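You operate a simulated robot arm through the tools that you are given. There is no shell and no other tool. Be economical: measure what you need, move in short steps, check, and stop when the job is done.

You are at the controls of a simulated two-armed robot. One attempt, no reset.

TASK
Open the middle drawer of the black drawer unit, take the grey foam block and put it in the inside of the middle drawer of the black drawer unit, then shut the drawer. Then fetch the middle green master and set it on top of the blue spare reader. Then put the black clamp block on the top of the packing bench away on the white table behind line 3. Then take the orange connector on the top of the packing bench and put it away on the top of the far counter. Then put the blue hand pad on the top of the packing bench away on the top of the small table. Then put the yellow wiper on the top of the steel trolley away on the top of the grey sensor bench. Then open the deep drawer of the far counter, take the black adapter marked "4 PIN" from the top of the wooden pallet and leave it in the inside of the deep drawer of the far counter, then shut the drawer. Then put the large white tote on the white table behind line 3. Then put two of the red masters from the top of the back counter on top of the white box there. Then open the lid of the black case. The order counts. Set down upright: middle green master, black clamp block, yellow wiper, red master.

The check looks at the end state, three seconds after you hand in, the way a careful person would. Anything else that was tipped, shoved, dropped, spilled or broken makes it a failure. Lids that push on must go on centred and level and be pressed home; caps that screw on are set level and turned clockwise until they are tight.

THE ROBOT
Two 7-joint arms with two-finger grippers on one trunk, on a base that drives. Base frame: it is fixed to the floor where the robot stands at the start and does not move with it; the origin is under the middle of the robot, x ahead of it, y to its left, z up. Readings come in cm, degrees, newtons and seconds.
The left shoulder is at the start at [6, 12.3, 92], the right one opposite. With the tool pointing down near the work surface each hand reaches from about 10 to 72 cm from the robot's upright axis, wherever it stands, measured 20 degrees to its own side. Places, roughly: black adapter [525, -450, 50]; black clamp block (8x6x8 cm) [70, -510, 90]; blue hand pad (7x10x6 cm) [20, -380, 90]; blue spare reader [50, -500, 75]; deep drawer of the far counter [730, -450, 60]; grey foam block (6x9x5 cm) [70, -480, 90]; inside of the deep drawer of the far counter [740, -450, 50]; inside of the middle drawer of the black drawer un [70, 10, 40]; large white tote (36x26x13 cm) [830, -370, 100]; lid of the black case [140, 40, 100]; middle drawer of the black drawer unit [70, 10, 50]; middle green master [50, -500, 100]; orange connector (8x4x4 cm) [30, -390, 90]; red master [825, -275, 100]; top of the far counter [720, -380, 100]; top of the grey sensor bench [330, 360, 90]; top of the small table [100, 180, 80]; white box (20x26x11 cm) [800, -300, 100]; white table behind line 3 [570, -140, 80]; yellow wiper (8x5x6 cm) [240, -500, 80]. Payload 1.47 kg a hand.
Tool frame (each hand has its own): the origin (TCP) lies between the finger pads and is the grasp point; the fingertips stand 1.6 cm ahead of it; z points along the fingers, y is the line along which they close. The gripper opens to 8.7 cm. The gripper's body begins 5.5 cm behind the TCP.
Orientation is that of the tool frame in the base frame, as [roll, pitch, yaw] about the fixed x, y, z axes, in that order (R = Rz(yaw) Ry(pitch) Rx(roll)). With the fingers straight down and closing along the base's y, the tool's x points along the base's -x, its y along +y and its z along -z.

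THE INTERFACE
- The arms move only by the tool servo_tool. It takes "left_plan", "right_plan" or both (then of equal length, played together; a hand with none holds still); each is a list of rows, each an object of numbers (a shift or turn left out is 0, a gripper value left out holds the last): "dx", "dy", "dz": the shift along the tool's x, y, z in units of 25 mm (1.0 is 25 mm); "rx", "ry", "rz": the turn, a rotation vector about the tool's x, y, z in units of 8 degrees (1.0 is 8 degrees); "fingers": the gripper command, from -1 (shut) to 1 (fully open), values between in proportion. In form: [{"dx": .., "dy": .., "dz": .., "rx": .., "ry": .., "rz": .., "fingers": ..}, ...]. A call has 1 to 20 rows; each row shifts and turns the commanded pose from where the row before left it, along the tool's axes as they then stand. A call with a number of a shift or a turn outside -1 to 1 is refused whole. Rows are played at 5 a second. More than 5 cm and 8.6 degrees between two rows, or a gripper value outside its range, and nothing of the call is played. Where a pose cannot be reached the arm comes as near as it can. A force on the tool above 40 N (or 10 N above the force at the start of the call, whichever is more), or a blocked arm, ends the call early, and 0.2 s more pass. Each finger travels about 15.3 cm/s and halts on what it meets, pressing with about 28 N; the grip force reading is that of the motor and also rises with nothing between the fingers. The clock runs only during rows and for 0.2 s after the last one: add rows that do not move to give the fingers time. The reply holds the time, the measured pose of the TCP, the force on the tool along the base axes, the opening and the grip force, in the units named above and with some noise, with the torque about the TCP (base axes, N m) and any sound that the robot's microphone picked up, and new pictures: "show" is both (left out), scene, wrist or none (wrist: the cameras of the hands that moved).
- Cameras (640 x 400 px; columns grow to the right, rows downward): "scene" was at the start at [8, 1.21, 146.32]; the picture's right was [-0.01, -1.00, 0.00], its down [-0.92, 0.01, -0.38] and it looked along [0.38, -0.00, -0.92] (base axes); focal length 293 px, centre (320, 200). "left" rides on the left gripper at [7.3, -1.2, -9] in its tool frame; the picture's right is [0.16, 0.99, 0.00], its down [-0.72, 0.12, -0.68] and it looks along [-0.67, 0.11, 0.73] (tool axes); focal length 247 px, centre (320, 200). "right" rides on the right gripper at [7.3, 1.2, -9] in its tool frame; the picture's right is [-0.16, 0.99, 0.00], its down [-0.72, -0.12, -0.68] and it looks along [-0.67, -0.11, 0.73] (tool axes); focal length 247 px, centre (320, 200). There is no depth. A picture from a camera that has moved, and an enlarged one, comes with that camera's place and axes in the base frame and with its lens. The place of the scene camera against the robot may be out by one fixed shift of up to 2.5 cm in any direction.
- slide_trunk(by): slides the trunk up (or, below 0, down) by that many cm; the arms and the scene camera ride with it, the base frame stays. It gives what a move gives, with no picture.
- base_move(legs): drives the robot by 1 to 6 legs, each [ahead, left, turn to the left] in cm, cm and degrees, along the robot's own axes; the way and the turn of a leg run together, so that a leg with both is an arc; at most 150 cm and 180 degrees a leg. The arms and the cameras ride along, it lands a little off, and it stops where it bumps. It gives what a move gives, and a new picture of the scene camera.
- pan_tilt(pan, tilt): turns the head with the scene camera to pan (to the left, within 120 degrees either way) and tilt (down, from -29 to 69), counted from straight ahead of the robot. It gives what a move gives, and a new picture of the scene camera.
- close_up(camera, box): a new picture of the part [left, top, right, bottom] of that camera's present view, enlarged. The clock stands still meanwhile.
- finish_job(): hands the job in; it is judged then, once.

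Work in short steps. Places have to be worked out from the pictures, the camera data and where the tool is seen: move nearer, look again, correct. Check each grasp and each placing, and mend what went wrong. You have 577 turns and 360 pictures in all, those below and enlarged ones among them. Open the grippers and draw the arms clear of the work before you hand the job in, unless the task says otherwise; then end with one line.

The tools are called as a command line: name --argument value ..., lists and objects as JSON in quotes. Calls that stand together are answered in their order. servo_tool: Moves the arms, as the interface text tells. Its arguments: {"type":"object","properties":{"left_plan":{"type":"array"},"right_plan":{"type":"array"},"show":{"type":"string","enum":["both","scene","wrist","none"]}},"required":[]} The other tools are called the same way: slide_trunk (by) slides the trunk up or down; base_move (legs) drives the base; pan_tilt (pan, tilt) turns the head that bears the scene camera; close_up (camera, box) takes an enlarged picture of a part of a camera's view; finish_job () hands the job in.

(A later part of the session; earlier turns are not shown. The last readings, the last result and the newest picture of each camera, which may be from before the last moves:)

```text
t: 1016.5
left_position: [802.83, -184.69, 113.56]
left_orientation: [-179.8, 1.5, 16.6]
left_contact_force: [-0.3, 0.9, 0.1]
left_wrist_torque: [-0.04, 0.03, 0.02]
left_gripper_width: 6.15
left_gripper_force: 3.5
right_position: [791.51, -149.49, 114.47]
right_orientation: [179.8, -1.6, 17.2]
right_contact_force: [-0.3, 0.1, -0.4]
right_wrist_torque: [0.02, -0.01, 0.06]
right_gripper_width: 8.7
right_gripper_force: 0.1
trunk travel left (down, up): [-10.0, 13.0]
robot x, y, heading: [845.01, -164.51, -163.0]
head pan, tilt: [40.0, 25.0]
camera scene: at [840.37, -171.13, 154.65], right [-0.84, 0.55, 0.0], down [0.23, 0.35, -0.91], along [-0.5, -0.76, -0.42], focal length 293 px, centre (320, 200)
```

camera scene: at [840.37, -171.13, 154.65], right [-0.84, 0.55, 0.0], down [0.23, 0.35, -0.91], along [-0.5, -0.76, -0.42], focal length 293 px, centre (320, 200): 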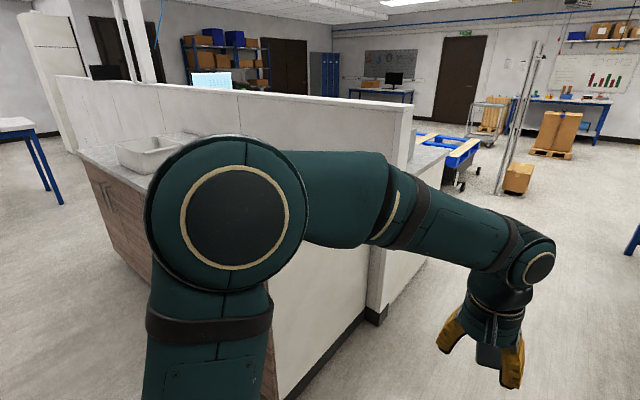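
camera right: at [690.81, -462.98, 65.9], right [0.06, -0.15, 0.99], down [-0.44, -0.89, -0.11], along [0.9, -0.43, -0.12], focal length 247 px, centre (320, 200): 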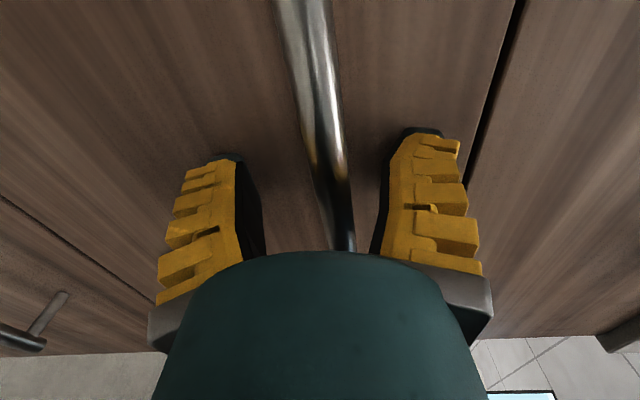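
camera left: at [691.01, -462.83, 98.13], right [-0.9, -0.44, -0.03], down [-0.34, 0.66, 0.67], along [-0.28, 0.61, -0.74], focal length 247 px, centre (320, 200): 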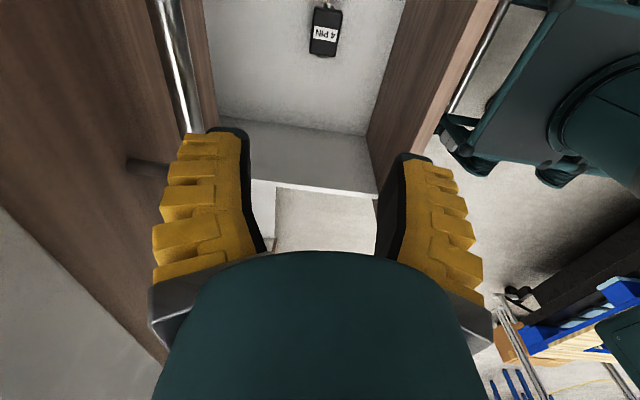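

The tote is visible on the back counter. I raise the hands a bit and sidestep left along the counter.

servo_tool --right_plan '[{"dz": -1, "dx": 0.5}, {"dz": -1, "dx": 0.5}]' --left_plan '[{"dz": -1, "dx": 0.5}, {"dz": -1, "dx": 0.5}]' --show "none"

pan_tilt --pan 0 --tilt 42

base_move --legs '[[-8, 140, 0]]'

```text
t: 1017.1
left_position: [805.42, -183.78, 118.54]
left_orientation: [-179.8, 1.6, 16.7]
left_contact_force: [-0.9, 0.2, 0.1]
left_wrist_torque: [0.01, -0.01, 0.01]
left_gripper_width: 6.14
left_gripper_force: 3.6
right_position: [793.77, -148.71, 119.46]
right_orientation: [179.8, -1.6, 17.2]
right_contact_force: [-0.2, 0.5, -0.2]
right_wrist_torque: [0.01, 0.02, 0.03]
right_gripper_width: 8.71
right_gripper_force: 0.2
trunk travel left (down, up): [-10.0, 13.0]
robot x, y, heading: [845.1, -164.67, -163.1]
head pan, tilt: [40.0, 25.0]
```

```text
t: 1018.2
left_position: [805.42, -183.81, 118.65]
left_orientation: [-179.7, 1.6, 16.7]
left_contact_force: [-0.8, -0.1, 1.1]
left_wrist_torque: [-0.03, -0.02, -0.02]
left_gripper_width: 6.15
left_gripper_force: 3.6
right_position: [793.73, -148.73, 119.37]
right_orientation: [179.7, -1.5, 17.1]
right_contact_force: [-0.1, 0.8, -0.4]
right_wrist_torque: [0.03, -0.01, 0.01]
right_gripper_width: 8.69
right_gripper_force: 0.1
trunk travel left (down, up): [-10.0, 13.0]
robot x, y, heading: [844.89, -164.21, -163.3]
head pan, tilt: [0.0, 42.0]
camera scene: at [837.4, -165.85, 152.02], right [-0.29, 0.96, 0.0], down [0.64, 0.19, -0.74], along [-0.71, -0.22, -0.67], focal length 293 px, centre (320, 200)
```

scene: 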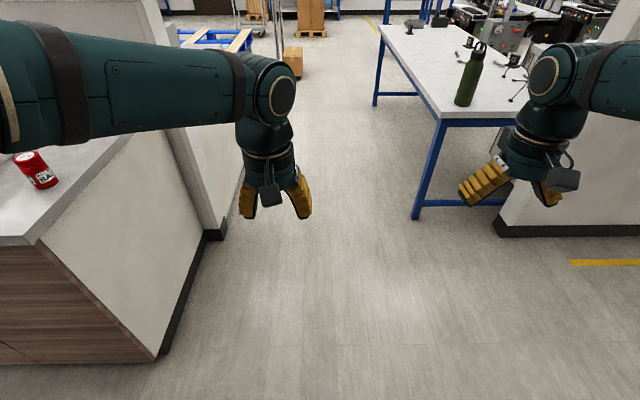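

```text
t: 1030.6
left_position: [854.53, -315.94, 118.55]
left_orientation: [-179.7, 1.7, 17.2]
left_contact_force: [0.2, -0.2, 0.2]
left_wrist_torque: [0.01, -0.01, 0.0]
left_gripper_width: 6.13
left_gripper_force: 3.0
right_position: [842.57, -280.97, 119.38]
right_orientation: [179.7, -1.6, 17.7]
right_contact_force: [0.6, -0.9, -0.6]
right_wrist_torque: [0.0, -0.03, -0.02]
right_gripper_width: 8.69
right_gripper_force: 0.1
trunk travel left (down, up): [-10.0, 13.0]
robot x, y, heading: [894.23, -296.34, -162.4]
head pan, tilt: [0.0, 42.0]
camera scene: at [886.49, -297.68, 152.02], right [-0.3, 0.95, 0.0], down [0.64, 0.2, -0.74], along [-0.71, -0.22, -0.67], focal length 293 px, centre (320, 200)
```

scene: 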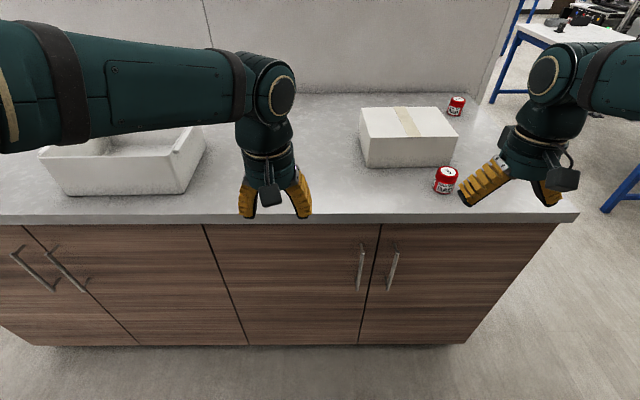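

I move left so the tote is straight ahead.

base_move --legs '[[0, 52, -0.6]]'

servo_tool --left_plan '[{"dy": 1}, {"dy": 1}, {"dy": 1}, {"dy": 1}, {"dy": 1}, {"dy": 1}]' --right_plan '[{"dy": -1}, {"dy": -1}, {"dy": -1}, {"dy": -1}, {"dy": -1}, {"dy": -1}]' --show "scene"

```text
t: 1035.7
left_position: [869.69, -364.6, 118.55]
left_orientation: [-179.8, 1.7, 16.6]
left_contact_force: [0.2, -0.3, -0.4]
left_wrist_torque: [0.02, 0.03, -0.01]
left_gripper_width: 6.14
left_gripper_force: 3.3
right_position: [857.96, -329.51, 119.33]
right_orientation: [179.8, -1.7, 17.2]
right_contact_force: [0.4, 0.2, -0.4]
right_wrist_torque: [-0.01, -0.01, -0.02]
right_gripper_width: 8.69
right_gripper_force: 0.1
trunk travel left (down, up): [-10.0, 13.0]
robot x, y, heading: [909.48, -345.14, -162.9]
head pan, tilt: [0.0, 42.0]
camera scene: at [901.66, -346.68, 152.02], right [-0.29, 0.96, 0.0], down [0.64, 0.19, -0.74], along [-0.71, -0.22, -0.67], focal length 293 px, centre (320, 200)
```

scene: 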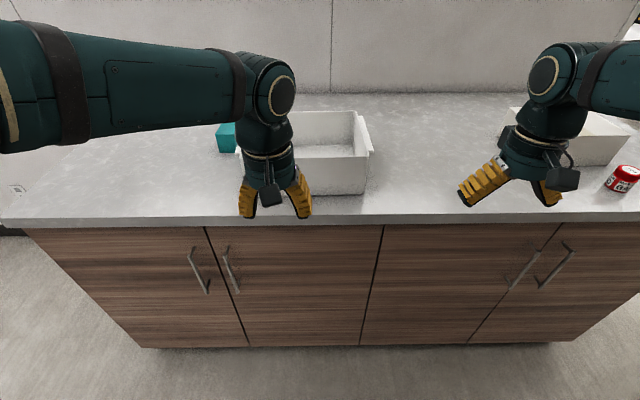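

```text
t: 1037.1
left_position: [873.91, -379.09, 118.48]
left_orientation: [-179.7, 1.5, 16.7]
left_contact_force: [-0.3, 0.5, 0.6]
left_wrist_torque: [0.0, 0.05, 0.04]
left_gripper_width: 6.12
left_gripper_force: 3.6
right_position: [853.52, -315.23, 119.29]
right_orientation: [179.8, -1.5, 17.2]
right_contact_force: [-0.1, -0.3, 0.4]
right_wrist_torque: [0.0, 0.0, 0.0]
right_gripper_width: 8.7
right_gripper_force: 0.0
trunk travel left (down, up): [-10.0, 13.0]
robot x, y, heading: [908.83, -345.45, -162.9]
head pan, tilt: [0.0, 42.0]
camera scene: at [901.64, -346.67, 152.02], right [-0.29, 0.96, 0.0], down [0.64, 0.19, -0.74], along [-0.71, -0.22, -0.67], focal length 293 px, centre (320, 200)
```

scene: 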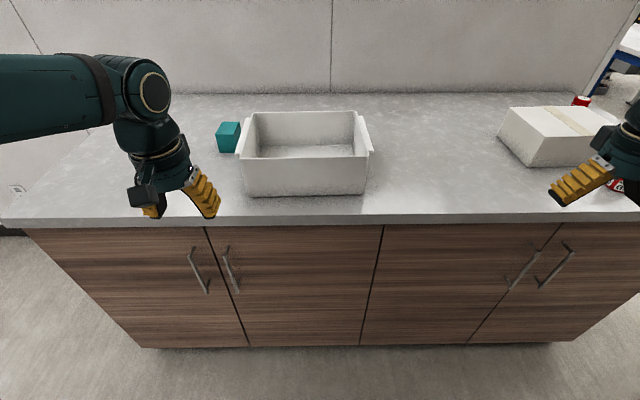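

Tote at about A-depth 84 cm ahead; I'll pinch its two end walls, one hand each. I step in 23 cm and 4 cm left, then bring the hands over its ends.

base_move --legs '[[24, 4, 0]]'

```text
t: 1038.8
left_position: [852.04, -389.68, 118.41]
left_orientation: [-179.7, 1.6, 16.6]
left_contact_force: [0.4, -1.0, -0.1]
left_wrist_torque: [0.0, -0.02, 0.0]
left_gripper_width: 6.16
left_gripper_force: 4.1
right_position: [831.71, -326.06, 119.08]
right_orientation: [179.8, -1.6, 17.2]
right_contact_force: [0.0, -0.3, 0.5]
right_wrist_torque: [0.0, -0.01, 0.05]
right_gripper_width: 8.7
right_gripper_force: 0.1
trunk travel left (down, up): [-10.0, 13.0]
robot x, y, heading: [887.94, -355.72, -163.1]
head pan, tilt: [0.0, 42.0]
camera scene: at [879.86, -357.46, 152.01], right [-0.29, 0.96, 0.0], down [0.64, 0.19, -0.74], along [-0.71, -0.21, -0.67], focal length 293 px, centre (320, 200)
```

scene: 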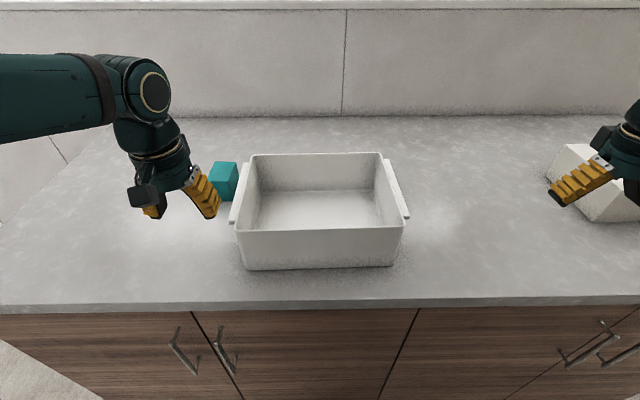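

I bring both hands above the tote's end lips and look through the wrist cameras.

servo_tool --left_plan '[{"dx": -0.555, "dy": -0.173, "fingers": 0.7}, {"dx": -0.555, "dy": -0.173}, {"dx": -0.555, "dy": -0.173}, {"dx": -0.555, "dy": -0.173}, {"dx": -0.555, "dy": -0.173}, {"dx": -0.555, "dy": -0.173}, {"dx": -0.555, "dy": -0.173}, {"dx": -0.555, "dy": -0.173}, {"dx": -0.555, "dy": -0.173}, {"dx": -0.555, "dy": -0.173}, {"dx": -0.555, "dy": -0.173}]' --right_plan '[{"dx": -0.54, "dy": 0.94, "fingers": 0.7}, {"dx": -0.54, "dy": 0.94}, {"dx": -0.54, "dy": 0.94}, {"dx": -0.54, "dy": 0.94}, {"dx": -0.54, "dy": 0.94}, {"dx": -0.54, "dy": 0.94}, {"dx": -0.54, "dy": 0.94}, {"dx": -0.54, "dy": 0.94}, {"dx": -0.54, "dy": 0.94}, {"dx": -0.54, "dy": 0.94}, {"dx": -0.54, "dy": 0.94}]' --show "both"

```text
t: 1041.2
left_position: [836.06, -389.72, 118.75]
left_orientation: [-179.7, 1.5, 16.6]
left_contact_force: [-0.5, -0.3, -1.1]
left_wrist_torque: [-0.02, -0.02, 0.01]
left_gripper_width: 7.7
left_gripper_force: 2.2
right_position: [825.28, -354.98, 118.94]
right_orientation: [179.8, -1.6, 17.3]
right_contact_force: [-0.4, 0.2, 0.8]
right_wrist_torque: [-0.02, 0.0, -0.03]
right_gripper_width: 7.67
right_gripper_force: 2.3
trunk travel left (down, up): [-10.0, 13.0]
robot x, y, heading: [887.59, -356.3, -163.0]
head pan, tilt: [0.0, 42.0]
camera scene: at [879.87, -357.49, 152.01], right [-0.29, 0.96, 0.0], down [0.64, 0.19, -0.74], along [-0.71, -0.21, -0.67], focal length 293 px, centre (320, 200)
camera right: at [832.31, -354.22, 128.1], right [0.14, -0.99, 0.0], down [-0.74, -0.11, 0.66], along [-0.65, -0.09, -0.75], focal length 247 px, centre (320, 200)
camera left: at [842.99, -386.48, 127.64], right [0.43, -0.9, -0.01], down [-0.64, -0.32, 0.7], along [-0.63, -0.3, -0.72], focal length 247 px, centre (320, 200)
```

scene: 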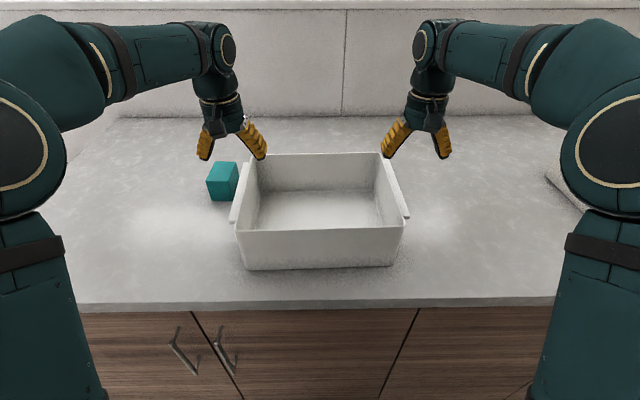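
right: 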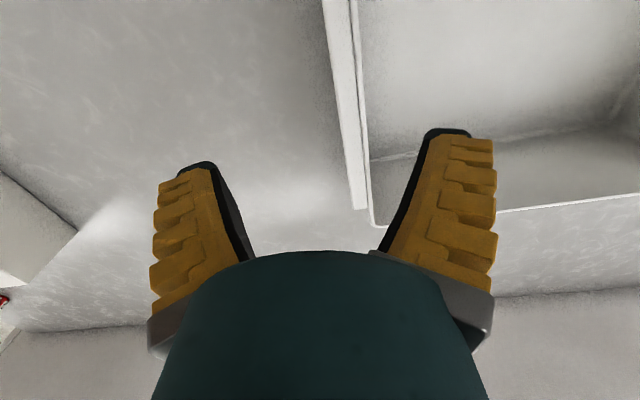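
left: 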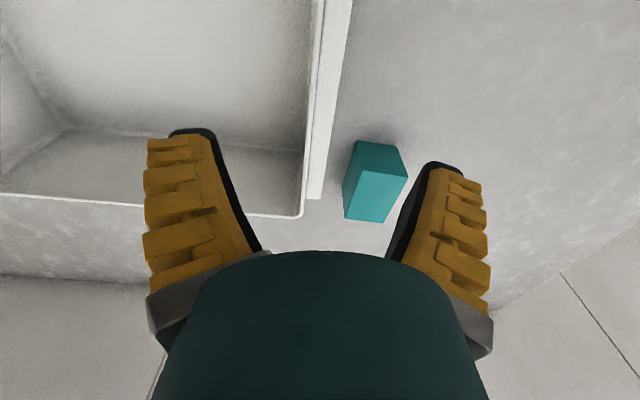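

Left hand is centred on its wall; the right needs 2.6 cm inward. The lips are at z≈110. I shift and descend both to grip height.

servo_tool --left_plan '[{"dz": 0}, {"dz": 0}, {"dz": 1}, {"dz": 1}]' --right_plan '[{"dy": 0.52}, {"dy": 0.51}, {"dz": 1}, {"dz": 1}]' --show "wrist"

```text
t: 1042.2
left_position: [836.02, -389.67, 113.75]
left_orientation: [-179.7, 1.6, 16.6]
left_contact_force: [-0.5, 0.4, 0.9]
left_wrist_torque: [-0.02, 0.0, 0.01]
left_gripper_width: 7.67
left_gripper_force: 2.4
right_position: [826.15, -357.62, 113.97]
right_orientation: [179.8, -1.5, 17.2]
right_contact_force: [0.3, 0.2, -0.8]
right_wrist_torque: [0.0, 0.0, -0.01]
right_gripper_width: 7.67
right_gripper_force: 1.7
trunk travel left (down, up): [-10.0, 13.0]
robot x, y, heading: [887.66, -356.03, -163.3]
head pan, tilt: [0.0, 42.0]
camera right: at [833.19, -356.66, 123.1], right [0.14, -0.99, 0.0], down [-0.74, -0.11, 0.66], along [-0.65, -0.09, -0.75], focal length 247 px, centre (320, 200)
camera left: at [842.89, -386.46, 122.68], right [0.43, -0.9, -0.01], down [-0.64, -0.32, 0.7], along [-0.63, -0.3, -0.72], focal length 247 px, centre (320, 200)
```

right: 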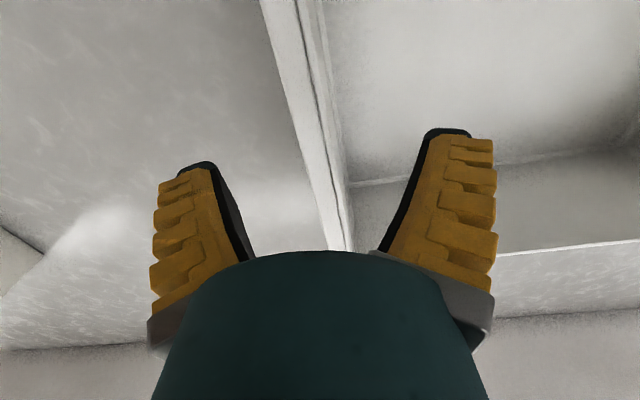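
left: 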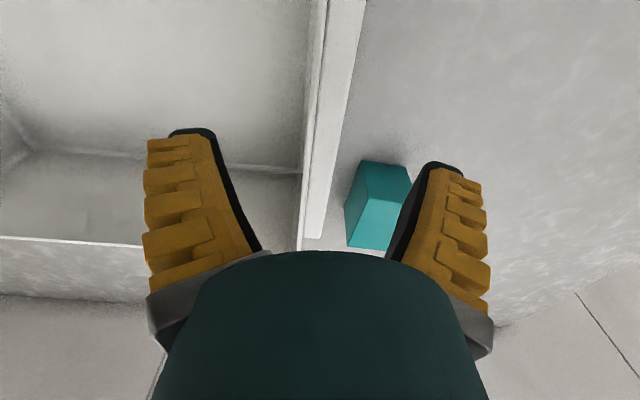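

Both hands straddle their walls. I descend 5.4 cm more and close both grippers.

servo_tool --left_plan '[{"dz": 1}, {"dz": 1}, {"dz": 0.2}, {"fingers": -1}, {"fingers": -1}, {"fingers": -1}, {"fingers": -1}]' --right_plan '[{"dz": 1}, {"dz": 1}, {"dz": 0.2}, {"fingers": -1}, {"fingers": -1}, {"fingers": -1}, {"fingers": -1}]' --show "both"

```text
t: 1043.8
left_position: [835.8, -389.88, 108.37]
left_orientation: [-179.8, 1.6, 16.7]
left_contact_force: [-1.4, -7.2, -0.2]
left_wrist_torque: [0.34, 0.29, 0.69]
left_gripper_width: 1.69
left_gripper_force: 27.9
right_position: [826.43, -357.46, 108.37]
right_orientation: [179.9, -1.7, 17.1]
right_contact_force: [1.9, 8.3, -0.2]
right_wrist_torque: [-0.35, -0.23, 0.57]
right_gripper_width: 1.64
right_gripper_force: 28.5
trunk travel left (down, up): [-10.0, 13.0]
robot x, y, heading: [887.76, -355.81, -163.3]
head pan, tilt: [0.0, 42.0]
camera scene: at [879.91, -357.43, 152.01], right [-0.29, 0.96, 0.0], down [0.64, 0.19, -0.74], along [-0.71, -0.22, -0.67], focal length 293 px, centre (320, 200)
camera right: at [833.34, -356.53, 117.58], right [0.14, -0.99, 0.0], down [-0.74, -0.11, 0.66], along [-0.65, -0.09, -0.75], focal length 247 px, centre (320, 200)
camera left: at [842.76, -386.52, 117.2], right [0.44, -0.9, -0.01], down [-0.64, -0.32, 0.7], along [-0.63, -0.3, -0.71], focal length 247 px, centre (320, 200)
```

scene: 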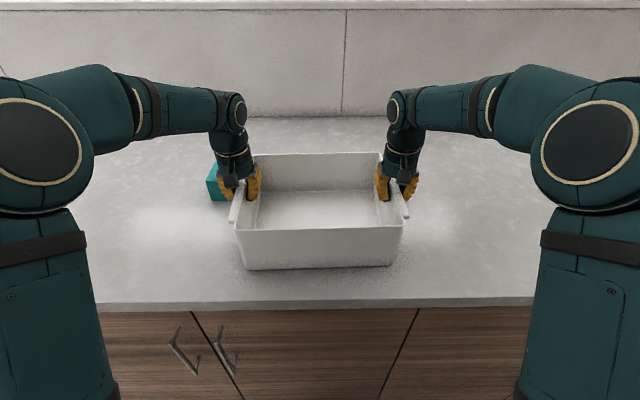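
right: 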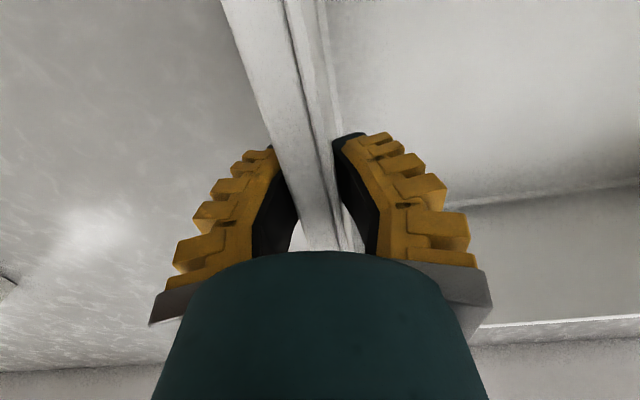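
left: 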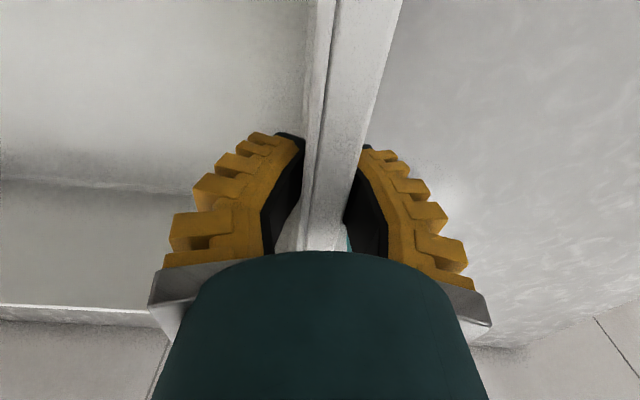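

Both ends are gripped (1.7 cm). I lift together, slowly.

servo_tool --left_plan '[{"dz": -0.4}, {"dz": -0.4}, {"dz": -0.6}, {"dz": -0.6}, {"dz": -0.6}, {"dz": -0.6}, {"dz": -0.6}, {"dz": -0.6}]' --right_plan '[{"dz": -0.4}, {"dz": -0.4}, {"dz": -0.6}, {"dz": -0.6}, {"dz": -0.6}, {"dz": -0.6}, {"dz": -0.6}, {"dz": -0.6}]' --show "scene"

```text
t: 1045.7
left_position: [836.13, -389.57, 119.41]
left_orientation: [-179.6, 1.6, 16.7]
left_contact_force: [-0.8, -11.8, -3.2]
left_wrist_torque: [0.42, 0.26, 0.72]
left_gripper_width: 1.78
left_gripper_force: 27.8
right_position: [826.13, -357.51, 119.6]
right_orientation: [179.8, -1.6, 17.1]
right_contact_force: [0.3, 11.8, -2.6]
right_wrist_torque: [-0.31, -0.29, 0.64]
right_gripper_width: 1.7
right_gripper_force: 28.2
trunk travel left (down, up): [-10.0, 13.0]
robot x, y, heading: [887.6, -356.11, -163.1]
head pan, tilt: [0.0, 42.0]
camera scene: at [879.94, -357.42, 152.02], right [-0.29, 0.96, 0.0], down [0.64, 0.19, -0.74], along [-0.71, -0.22, -0.67], focal length 293 px, centre (320, 200)
```

scene: 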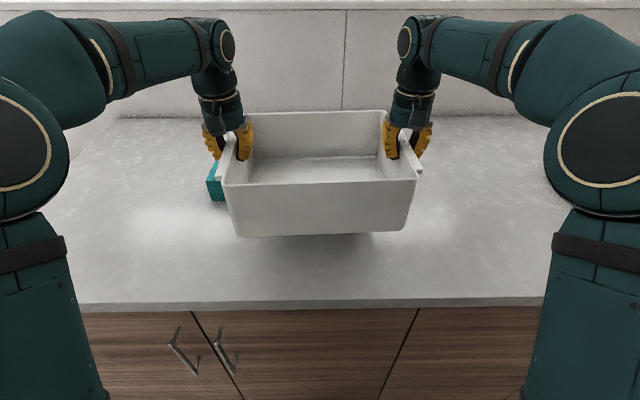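

Tote is up and level. I raise the trunk 6 cm for clearance and carry it: back, sideways and through the passage.

slide_trunk --by 6

base_move --legs '[[-46, 0, 0], [0, -140, 0], [0, -54, 0]]'

```text
t: 1046.7
left_position: [836.08, -389.73, 125.36]
left_orientation: [-179.8, 1.5, 16.8]
left_contact_force: [0.3, -11.3, -2.9]
left_wrist_torque: [0.52, 0.01, 0.59]
left_gripper_width: 1.87
left_gripper_force: 28.4
right_position: [825.99, -357.47, 125.39]
right_orientation: [179.8, -1.6, 17.1]
right_contact_force: [-0.1, 12.4, -3.0]
right_wrist_torque: [-0.41, -0.03, 0.52]
right_gripper_width: 1.81
right_gripper_force: 28.2
trunk travel left (down, up): [-16.0, 7.0]
robot x, y, heading: [887.46, -356.19, -163.2]
head pan, tilt: [0.0, 42.0]
```

```text
t: 1066.4
left_position: [822.33, -190.87, 125.34]
left_orientation: [-179.6, 1.6, 17.2]
left_contact_force: [-2.2, -1.6, -3.2]
left_wrist_torque: [0.58, 0.02, 0.52]
left_gripper_width: 1.72
left_gripper_force: 28.0
right_position: [811.96, -158.94, 125.36]
right_orientation: [179.8, -1.6, 17.9]
right_contact_force: [2.7, 1.1, -2.6]
right_wrist_torque: [-0.48, -0.06, 0.46]
right_gripper_width: 1.59
right_gripper_force: 28.2
trunk travel left (down, up): [-16.0, 7.0]
robot x, y, heading: [873.68, -156.37, -162.6]
head pan, tilt: [0.0, 42.0]
camera scene: at [865.86, -158.21, 158.01], right [-0.3, 0.95, 0.0], down [0.64, 0.2, -0.74], along [-0.71, -0.22, -0.67], focal length 293 px, centre (320, 200)
```

scene: 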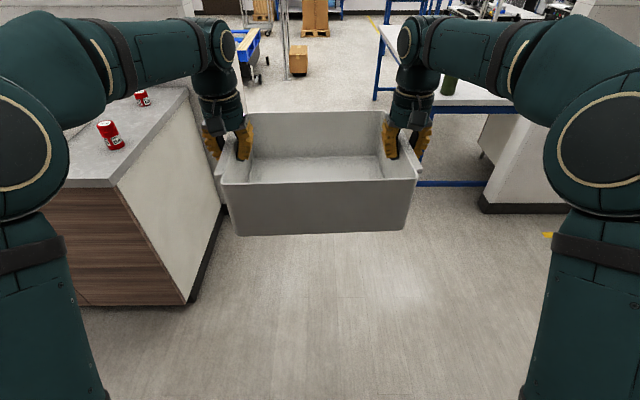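

Tote steady. I go on through the passage.

base_move --legs '[[0, 0, -0.5], [149, 0, 0], [149, 0, 0], [10, 0, 0]]'

```text
t: 1081.8
left_position: [528.87, -280.78, 125.31]
left_orientation: [-179.8, 1.4, 16.9]
left_contact_force: [-4.6, 5.8, -3.1]
left_wrist_torque: [0.6, 0.05, 0.51]
left_gripper_width: 1.56
left_gripper_force: 27.6
right_position: [518.53, -248.81, 125.31]
right_orientation: [179.9, -1.6, 17.5]
right_contact_force: [4.4, -4.4, -3.2]
right_wrist_torque: [-0.55, -0.04, 0.52]
right_gripper_width: 1.43
right_gripper_force: 28.2
trunk travel left (down, up): [-16.0, 7.0]
robot x, y, heading: [580.39, -247.01, -162.9]
head pan, tilt: [0.0, 42.0]
camera scene: at [572.48, -248.45, 158.01], right [-0.29, 0.96, 0.0], down [0.64, 0.2, -0.74], along [-0.71, -0.22, -0.67], focal length 293 px, centre (320, 200)
```

scene: 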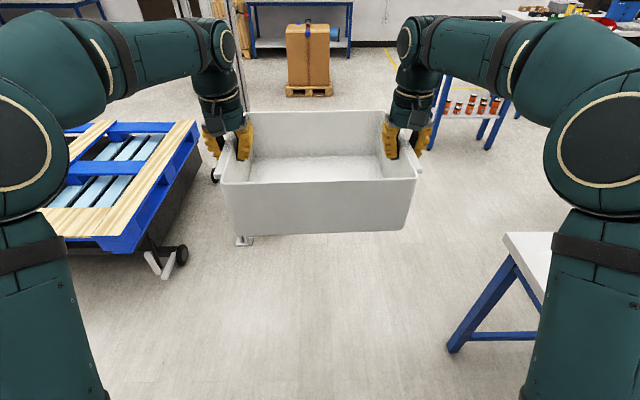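

In position beside the table. I turn right 90° to face it.

base_move --legs '[[0, 0, -90]]'

```text
t: 1086.0
left_position: [546.41, -195.61, 125.38]
left_orientation: [-179.7, 1.6, -73.1]
left_contact_force: [5.0, 4.4, -3.2]
left_wrist_torque: [0.02, -0.65, 0.48]
left_gripper_width: 1.53
left_gripper_force: 28.0
right_position: [578.4, -185.28, 125.49]
right_orientation: [179.9, -1.7, -72.5]
right_contact_force: [-5.4, -4.0, -2.1]
right_wrist_torque: [-0.03, 0.57, 0.52]
right_gripper_width: 1.42
right_gripper_force: 28.1
trunk travel left (down, up): [-16.0, 7.0]
robot x, y, heading: [580.61, -247.02, 107.0]
head pan, tilt: [0.0, 42.0]
camera scene: at [578.77, -236.66, 158.01], right [0.96, 0.29, 0.0], down [0.2, -0.64, -0.74], along [-0.22, 0.71, -0.67], focal length 293 px, centre (320, 200)
```

scene: 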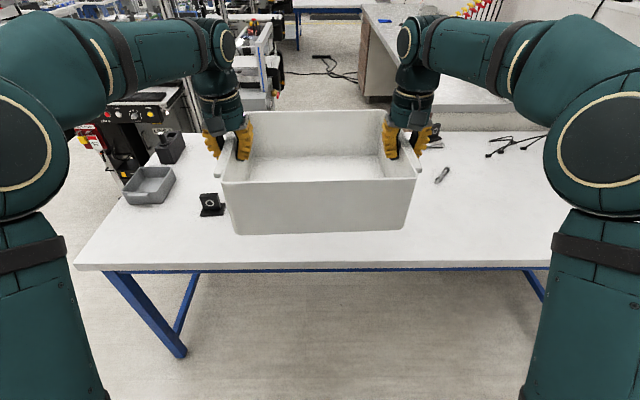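

Facing the table; the tote will go between the clamp and the tools. I move 26 cm ahead and check from above.

base_move --legs '[[26, 0, 0]]'

servo_tool --left_plan '[{"dz": 0.8}, {"dz": 0.8}, {"dz": 0.8}, {"dz": 0.8}, {"dz": 0.8}, {"dz": 0.8}]' --right_plan '[{"dz": 0.8}, {"dz": 0.8}, {"dz": 0.8}, {"dz": 0.8}, {"dz": 0.8}, {"dz": 0.8}]' --show "both"

```text
t: 1087.8
left_position: [538.84, -170.75, 125.32]
left_orientation: [-179.7, 1.5, -73.1]
left_contact_force: [4.5, 3.9, -2.7]
left_wrist_torque: [0.09, -0.65, 0.52]
left_gripper_width: 1.58
left_gripper_force: 27.5
right_position: [570.67, -160.67, 125.26]
right_orientation: [179.8, -1.6, -72.6]
right_contact_force: [-4.0, -4.4, -2.1]
right_wrist_torque: [-0.11, 0.52, 0.49]
right_gripper_width: 1.47
right_gripper_force: 27.9
trunk travel left (down, up): [-16.0, 7.0]
robot x, y, heading: [572.74, -221.97, 107.1]
head pan, tilt: [0.0, 42.0]
camera scene: at [571.13, -211.91, 158.01], right [0.96, 0.29, 0.0], down [0.2, -0.64, -0.74], along [-0.22, 0.71, -0.67], focal length 293 px, centre (320, 200)
```

scene: 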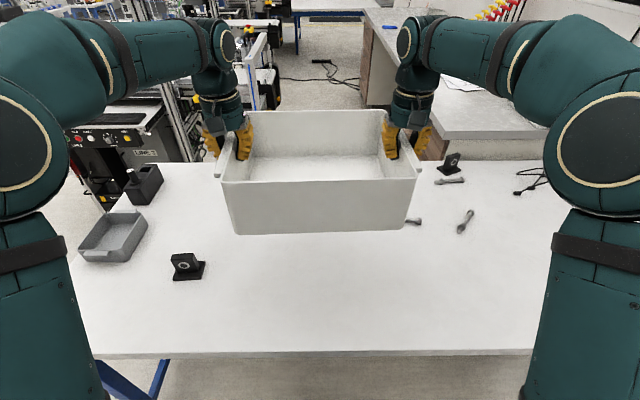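

```text
t: 1089.2
left_position: [538.84, -170.56, 113.34]
left_orientation: [-179.6, 1.6, -73.0]
left_contact_force: [0.1, 1.8, -2.5]
left_wrist_torque: [-0.3, -0.82, 0.3]
left_gripper_width: 1.58
left_gripper_force: 28.3
right_position: [570.81, -160.87, 113.28]
right_orientation: [179.8, -1.6, -72.5]
right_contact_force: [-0.6, -2.1, -3.7]
right_wrist_torque: [0.28, 0.73, 0.19]
right_gripper_width: 1.56
right_gripper_force: 28.0
trunk travel left (down, up): [-16.0, 7.0]
robot x, y, heading: [572.73, -221.96, 106.9]
head pan, tilt: [0.0, 42.0]
camera scene: at [571.14, -211.92, 158.01], right [0.96, 0.29, 0.0], down [0.2, -0.64, -0.74], along [-0.22, 0.71, -0.67], focal length 293 px, centre (320, 200)
camera right: at [571.85, -168.09, 122.53], right [-0.99, -0.15, 0.0], down [-0.11, 0.74, 0.66], along [-0.1, 0.65, -0.75], focal length 247 px, centre (320, 200)
camera left: at [542.11, -177.38, 122.16], right [-0.9, -0.44, -0.01], down [-0.32, 0.64, 0.7], along [-0.3, 0.63, -0.71], focal length 247 px, centre (320, 200)
```

scene: 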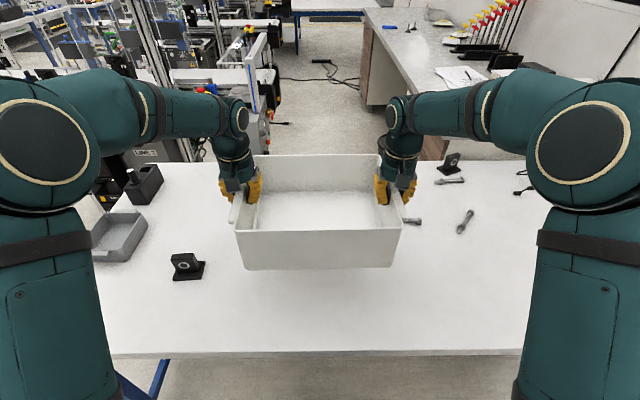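
right: 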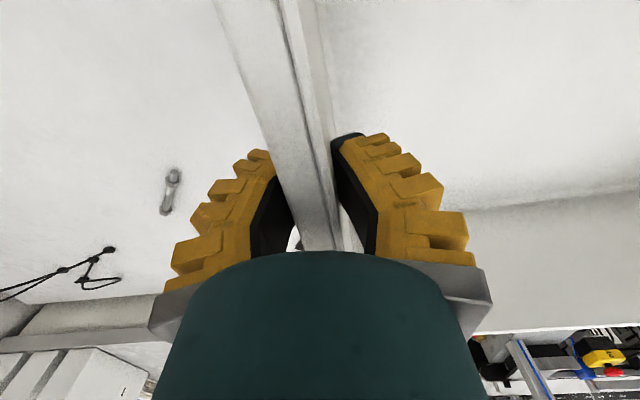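
left: 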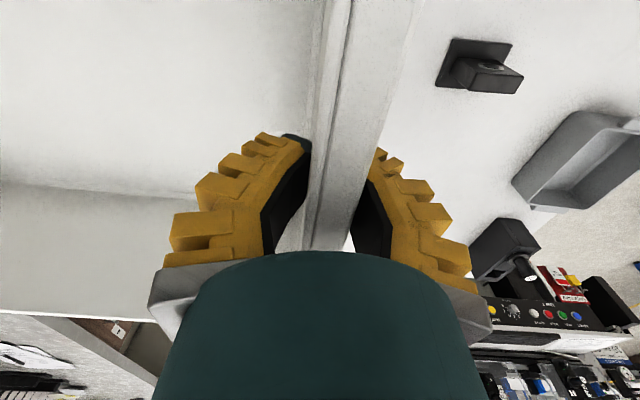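

Clear of clamp and tools. I lower both hands together to just above the table.

servo_tool --left_plan '[{"dz": 0.8}, {"dz": 0.8}, {"dz": 0.8}, {"dz": 0.8}, {"dz": 0.8}, {"dz": 0.8}, {"dz": 0.8}, {"dz": 0.8}]' --right_plan '[{"dz": 0.8}, {"dz": 0.8}, {"dz": 0.8}, {"dz": 0.8}, {"dz": 0.8}, {"dz": 0.8}, {"dz": 0.8}, {"dz": 0.8}]' --show "none"

servo_tool --left_plan '[{"dz": 0.15}, {"dz": 0.15}, {"dz": 0.15}, {"dz": 0.15}, {"dz": 0}]' --right_plan '[{"dz": 0.15}, {"dz": 0.15}, {"dz": 0.15}, {"dz": 0.15}, {"dz": 0}]' --show "scene"

```text
t: 1091.0
left_position: [538.73, -170.0, 97.21]
left_orientation: [-179.8, 1.5, -73.1]
left_contact_force: [-2.5, 0.5, -2.5]
left_wrist_torque: [-0.15, -0.78, 0.13]
left_gripper_width: 1.55
left_gripper_force: 27.3
right_position: [570.72, -161.37, 97.3]
right_orientation: [179.7, -1.7, -72.6]
right_contact_force: [2.0, -0.4, -3.0]
right_wrist_torque: [0.12, 0.72, -0.13]
right_gripper_width: 1.69
right_gripper_force: 28.1
trunk travel left (down, up): [-16.0, 7.0]
robot x, y, heading: [572.63, -222.26, 107.0]
head pan, tilt: [0.0, 42.0]
```

```text
t: 1092.2
left_position: [538.82, -170.04, 95.96]
left_orientation: [-179.7, 1.6, -73.1]
left_contact_force: [-0.8, 0.4, -3.4]
left_wrist_torque: [0.04, -0.75, 0.18]
left_gripper_width: 1.52
left_gripper_force: 27.5
right_position: [571.0, -161.53, 96.0]
right_orientation: [179.8, -1.6, -72.5]
right_contact_force: [1.1, 0.8, -3.5]
right_wrist_torque: [0.0, 0.63, -0.06]
right_gripper_width: 1.66
right_gripper_force: 28.4
trunk travel left (down, up): [-16.0, 7.0]
robot x, y, heading: [572.47, -222.34, 107.2]
head pan, tilt: [0.0, 42.0]
camera scene: at [571.16, -212.0, 158.02], right [0.96, 0.29, 0.0], down [0.2, -0.64, -0.74], along [-0.22, 0.71, -0.67], focal length 293 px, centre (320, 200)
```

scene: 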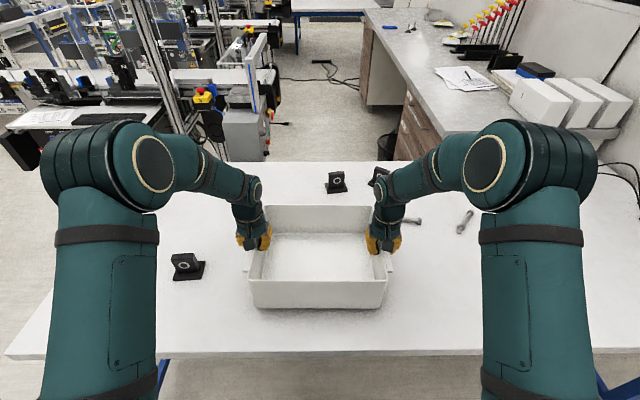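

Nearly down. A few more tiny steps.

servo_tool --left_plan '[{"dz": 0.12}, {"dz": 0.12}, {"dz": 0.12}, {"dz": 0}]' --right_plan '[{"dz": 0.12}, {"dz": 0.12}, {"dz": 0.12}, {"dz": 0}]' --show "none"

```text
t: 1093.2
left_position: [538.68, -170.03, 94.94]
left_orientation: [-179.7, 1.6, -73.0]
left_contact_force: [0.2, 0.6, -3.2]
left_wrist_torque: [0.19, -0.71, 0.24]
left_gripper_width: 1.49
left_gripper_force: 27.8
right_position: [570.9, -161.63, 95.03]
right_orientation: [179.9, -1.6, -72.4]
right_contact_force: [0.2, 0.2, -3.9]
right_wrist_torque: [-0.13, 0.57, -0.02]
right_gripper_width: 1.62
right_gripper_force: 27.8
trunk travel left (down, up): [-16.0, 7.0]
robot x, y, heading: [572.57, -222.5, 107.2]
head pan, tilt: [0.0, 42.0]
```

servo_tool --left_plan '[{"dz": 0.12}, {"dz": 0.12}, {"dz": 0.12}, {"dz": 0.12}, {"dz": 0}]' --right_plan '[{"dz": 0.12}, {"dz": 0.12}, {"dz": 0.12}, {"dz": 0.12}, {"dz": 0}]' --show "none"

```text
t: 1094.4
left_position: [538.73, -169.91, 93.8]
left_orientation: [-179.6, 1.6, -73.3]
left_contact_force: [7.5, 3.1, 2.5]
left_wrist_torque: [0.16, -0.68, 0.23]
left_gripper_width: 1.51
left_gripper_force: 28.2
right_position: [570.65, -161.64, 93.98]
right_orientation: [179.6, -1.5, -72.4]
right_contact_force: [-11.5, -1.9, 3.2]
right_wrist_torque: [-0.16, 0.62, -0.04]
right_gripper_width: 1.68
right_gripper_force: 27.7
trunk travel left (down, up): [-16.0, 7.0]
robot x, y, heading: [572.76, -222.05, 107.1]
head pan, tilt: [0.0, 42.0]
```

The table carries it now. I open both hands and lift straight up.

servo_tool --left_plan '[{"dz": 0.04, "fingers": -0.4}, {"fingers": -0.1}, {"fingers": 0.3}, {"fingers": 0.5}, {"fingers": 0.5}, {"dz": -0.6}, {"dz": -1}, {"dz": -1}, {"dz": -1}, {"dz": -1}, {"dz": -1}, {"dz": -1}]' --right_plan '[{"dz": 0.04, "fingers": -0.4}, {"fingers": -0.1}, {"fingers": 0.3}, {"fingers": 0.5}, {"fingers": 0.5}, {"dz": -0.6}, {"dz": -1}, {"dz": -1}, {"dz": -1}, {"dz": -1}, {"dz": -1}, {"dz": -1}]' --show "scene"

```text
t: 1097.0
left_position: [538.89, -170.65, 110.17]
left_orientation: [-179.7, 1.6, -73.0]
left_contact_force: [-0.3, -0.8, 1.3]
left_wrist_torque: [-0.01, 0.0, -0.02]
left_gripper_width: 6.93
left_gripper_force: 3.1
right_position: [570.98, -161.25, 110.28]
right_orientation: [179.9, -1.5, -72.4]
right_contact_force: [0.9, -0.3, 0.3]
right_wrist_torque: [0.0, 0.0, -0.01]
right_gripper_width: 6.91
right_gripper_force: 2.9
trunk travel left (down, up): [-16.0, 7.0]
robot x, y, heading: [572.86, -222.08, 107.1]
head pan, tilt: [0.0, 42.0]
camera scene: at [571.2, -212.13, 158.03], right [0.96, 0.29, 0.0], down [0.2, -0.64, -0.74], along [-0.22, 0.71, -0.67], focal length 293 px, centre (320, 200)
```

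scene: 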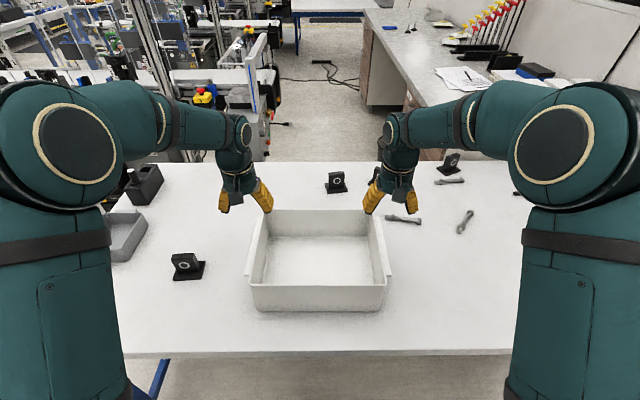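

Tote stands on the white table. I raise and retract the hands and go back to the back counter for the red masters.

servo_tool --left_plan '[{"dz": -1}, {"dz": -1}, {"dz": -1}, {"dz": -1}, {"dx": 1, "dz": -0.5}, {"dx": 1}, {"dx": 1}, {"dx": 1}, {"dx": 1}, {"dx": 1}]' --right_plan '[{"dz": -1}, {"dz": -1}, {"dz": -1}, {"dz": -1}, {"dx": 1, "dz": -0.5}, {"dx": 1}, {"dx": 1}, {"dx": 1}, {"dx": 1}, {"dx": 1}]' --show "none"

base_move --legs '[[-26, 0, 0], [0, 0, 90], [-149, 0, 0], [-143, 0, 0]]'

```text
t: 1099.2
left_position: [543.22, -185.4, 121.07]
left_orientation: [-179.8, 1.7, -73.1]
left_contact_force: [-0.2, -0.8, -0.5]
left_wrist_torque: [0.02, 0.01, 0.0]
left_gripper_width: 6.92
left_gripper_force: 3.0
right_position: [575.34, -175.26, 121.9]
right_orientation: [179.7, -1.5, -72.5]
right_contact_force: [-0.8, -0.2, -0.4]
right_wrist_torque: [0.05, 0.01, 0.02]
right_gripper_width: 6.95
right_gripper_force: 2.6
trunk travel left (down, up): [-16.0, 7.0]
robot x, y, heading: [572.47, -222.4, 107.1]
head pan, tilt: [0.0, 42.0]
```

```text
t: 1118.5
left_position: [820.35, -192.87, 121.0]
left_orientation: [-179.7, 1.6, 16.1]
left_contact_force: [0.2, 0.5, 0.2]
left_wrist_torque: [0.01, 0.0, -0.01]
left_gripper_width: 6.93
left_gripper_force: 2.9
right_position: [810.94, -160.51, 121.95]
right_orientation: [179.7, -1.6, 16.7]
right_contact_force: [0.3, -0.5, 0.1]
right_wrist_torque: [0.05, 0.03, 0.01]
right_gripper_width: 6.95
right_gripper_force: 2.9
trunk travel left (down, up): [-16.0, 7.0]
robot x, y, heading: [857.79, -163.79, -163.7]
head pan, tilt: [0.0, 42.0]
camera scene: at [850.19, -165.21, 158.02], right [-0.28, 0.96, 0.0], down [0.64, 0.19, -0.74], along [-0.71, -0.21, -0.67], focal length 293 px, centre (320, 200)
```

scene: 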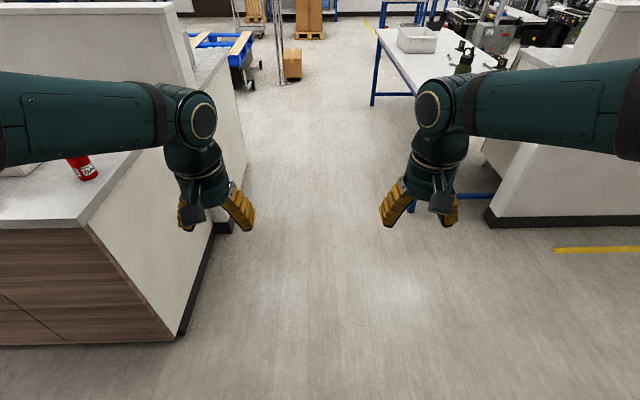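

I sidestep left to stand before the white box and masters.

base_move --legs '[[0, 100, 0.7]]'

close_up --camera "scene" --box '[160, 60, 480, 260]'

```text
t: 1127.6
left_position: [849.55, -288.69, 120.94]
left_orientation: [-179.7, 1.6, 17.0]
left_contact_force: [-1.0, 0.6, -0.2]
left_wrist_torque: [0.03, 0.0, 0.02]
left_gripper_width: 6.93
left_gripper_force: 3.0
right_position: [839.62, -256.47, 121.94]
right_orientation: [179.8, -1.6, 17.7]
right_contact_force: [-0.1, -0.5, 0.6]
right_wrist_torque: [-0.03, 0.01, -0.01]
right_gripper_width: 6.92
right_gripper_force: 2.2
trunk travel left (down, up): [-16.0, 7.0]
robot x, y, heading: [886.57, -259.06, -162.6]
head pan, tilt: [0.0, 42.0]
camera scene: at [878.97, -260.51, 158.02], right [-0.3, 0.95, 0.0], down [0.64, 0.2, -0.74], along [-0.71, -0.22, -0.67], focal length 293 px, centre (320, 200)
```

scene: 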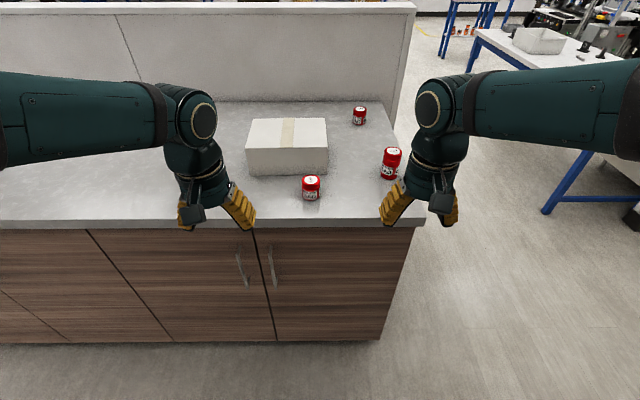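

```text
2.00 times, centred on (320, 160) of scene
camera zoom: at [878.97, -260.51, 158.02], right [-0.3, 0.95, 0.0], down [0.64, 0.2, -0.74], along [-0.71, -0.22, -0.67], focal length 585 px, centre (320, 280)
```

zoom: 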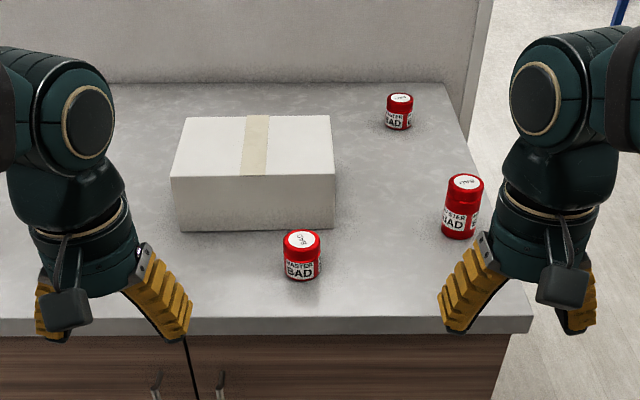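

Three "MASTER BAD" cans; I'll take the short front one (left hand) and the tall right one (right hand). Step in 34 cm.

base_move --legs '[[33, 0, -0.4]]'

```text
t: 1129.8
left_position: [817.46, -297.86, 120.88]
left_orientation: [-179.7, 1.6, 16.5]
left_contact_force: [-0.9, -0.3, -0.2]
left_wrist_torque: [-0.01, -0.02, 0.02]
left_gripper_width: 6.95
left_gripper_force: 3.0
right_position: [807.8, -265.65, 121.86]
right_orientation: [179.7, -1.6, 17.2]
right_contact_force: [0.1, 0.9, 0.2]
right_wrist_torque: [0.03, -0.03, -0.03]
right_gripper_width: 6.91
right_gripper_force: 3.1
trunk travel left (down, up): [-16.0, 7.0]
robot x, y, heading: [854.99, -268.5, -163.3]
head pan, tilt: [0.0, 42.0]
camera scene: at [847.09, -270.14, 158.01], right [-0.29, 0.96, 0.0], down [0.64, 0.19, -0.74], along [-0.71, -0.21, -0.67], focal length 293 px, centre (320, 200)
```

scene: 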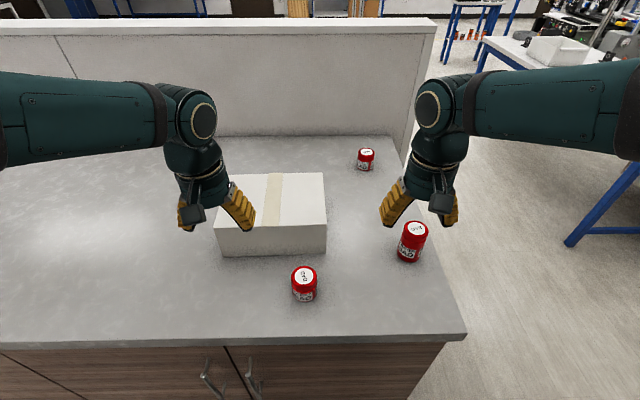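

I move both hands over their cans for a wrist check.

servo_tool --left_plan '[{"dx": -0.04, "dy": -0.98, "fingers": 1}, {"dx": -0.04, "dy": -0.98}, {"dx": -0.04, "dy": -0.98}, {"dx": -0.04, "dy": -0.98}, {"dx": -0.04, "dy": -0.98}, {"dx": -0.04, "dy": -0.98}]' --right_plan '[{"dx": -0.72, "dy": -0.48, "fingers": 1}, {"dx": -0.72, "dy": -0.48}, {"dx": -0.72, "dy": -0.48}, {"dx": -0.72, "dy": -0.48}, {"dx": -0.72, "dy": -0.48}, {"dx": -0.72, "dy": -0.48}]' --show "wrist"

```text
t: 1131.2
left_position: [812.68, -284.02, 121.11]
left_orientation: [-179.6, 1.5, 16.4]
left_contact_force: [0.1, 1.2, -0.2]
left_wrist_torque: [0.01, 0.02, 0.01]
left_gripper_width: 8.7
left_gripper_force: 0.2
right_position: [795.28, -262.01, 121.34]
right_orientation: [179.7, -1.7, 17.0]
right_contact_force: [0.1, 0.3, -0.7]
right_wrist_torque: [0.01, 0.0, 0.0]
right_gripper_width: 8.69
right_gripper_force: 0.1
trunk travel left (down, up): [-16.0, 7.0]
robot x, y, heading: [854.89, -268.78, -163.2]
head pan, tilt: [0.0, 42.0]
camera right: at [802.31, -261.05, 130.56], right [0.14, -0.99, 0.0], down [-0.75, -0.1, 0.66], along [-0.65, -0.09, -0.75], focal length 247 px, centre (320, 200)
camera left: at [819.66, -280.76, 129.91], right [0.43, -0.9, -0.01], down [-0.64, -0.31, 0.7], along [-0.63, -0.3, -0.72], focal length 247 px, centre (320, 200)
```

right: 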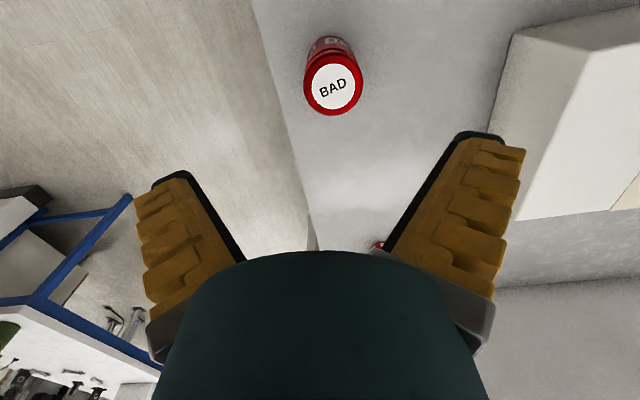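
left: 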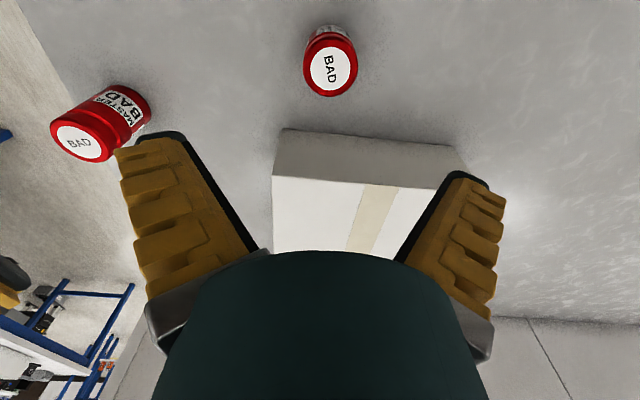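

Corrections ~1 cm. Left hand first: I descend on the short can, grip and lift.

servo_tool --left_plan '[{"dx": 0.12, "dy": 0.4}, {"dz": 1}, {"dz": 1}, {"dz": 1}, {"dz": 1}, {"dz": 1}, {"dz": 1}, {"dz": 1}, {"dz": 1}, {"dz": 0.4}, {"fingers": -1}, {"fingers": -1}, {"fingers": -1}, {"fingers": -1}, {"dz": -1}, {"dz": -1}, {"dz": -1}, {"dz": -1}, {"dz": -1}, {"dz": -1}]' --show "wrist"

```text
t: 1135.3
left_position: [813.38, -284.82, 115.07]
left_orientation: [-179.7, 1.6, 16.4]
left_contact_force: [-0.8, 0.8, -3.2]
left_wrist_torque: [-0.02, 0.01, 0.02]
left_gripper_width: 5.79
left_gripper_force: 28.7
right_position: [795.41, -262.11, 121.48]
right_orientation: [179.7, -1.7, 17.1]
right_contact_force: [0.4, -0.3, 0.1]
right_wrist_torque: [-0.01, -0.01, 0.02]
right_gripper_width: 8.72
right_gripper_force: 0.2
trunk travel left (down, up): [-16.0, 7.0]
robot x, y, heading: [855.08, -268.43, -163.3]
head pan, tilt: [0.0, 42.0]
camera left: at [820.22, -281.65, 123.93], right [0.43, -0.9, -0.01], down [-0.64, -0.31, 0.7], along [-0.63, -0.29, -0.71], focal length 247 px, centre (320, 200)
```

left: 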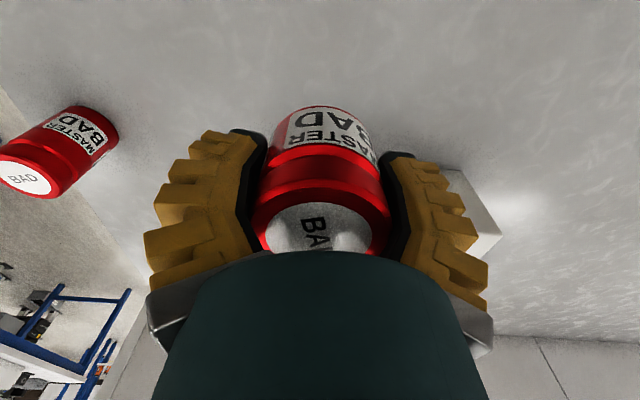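

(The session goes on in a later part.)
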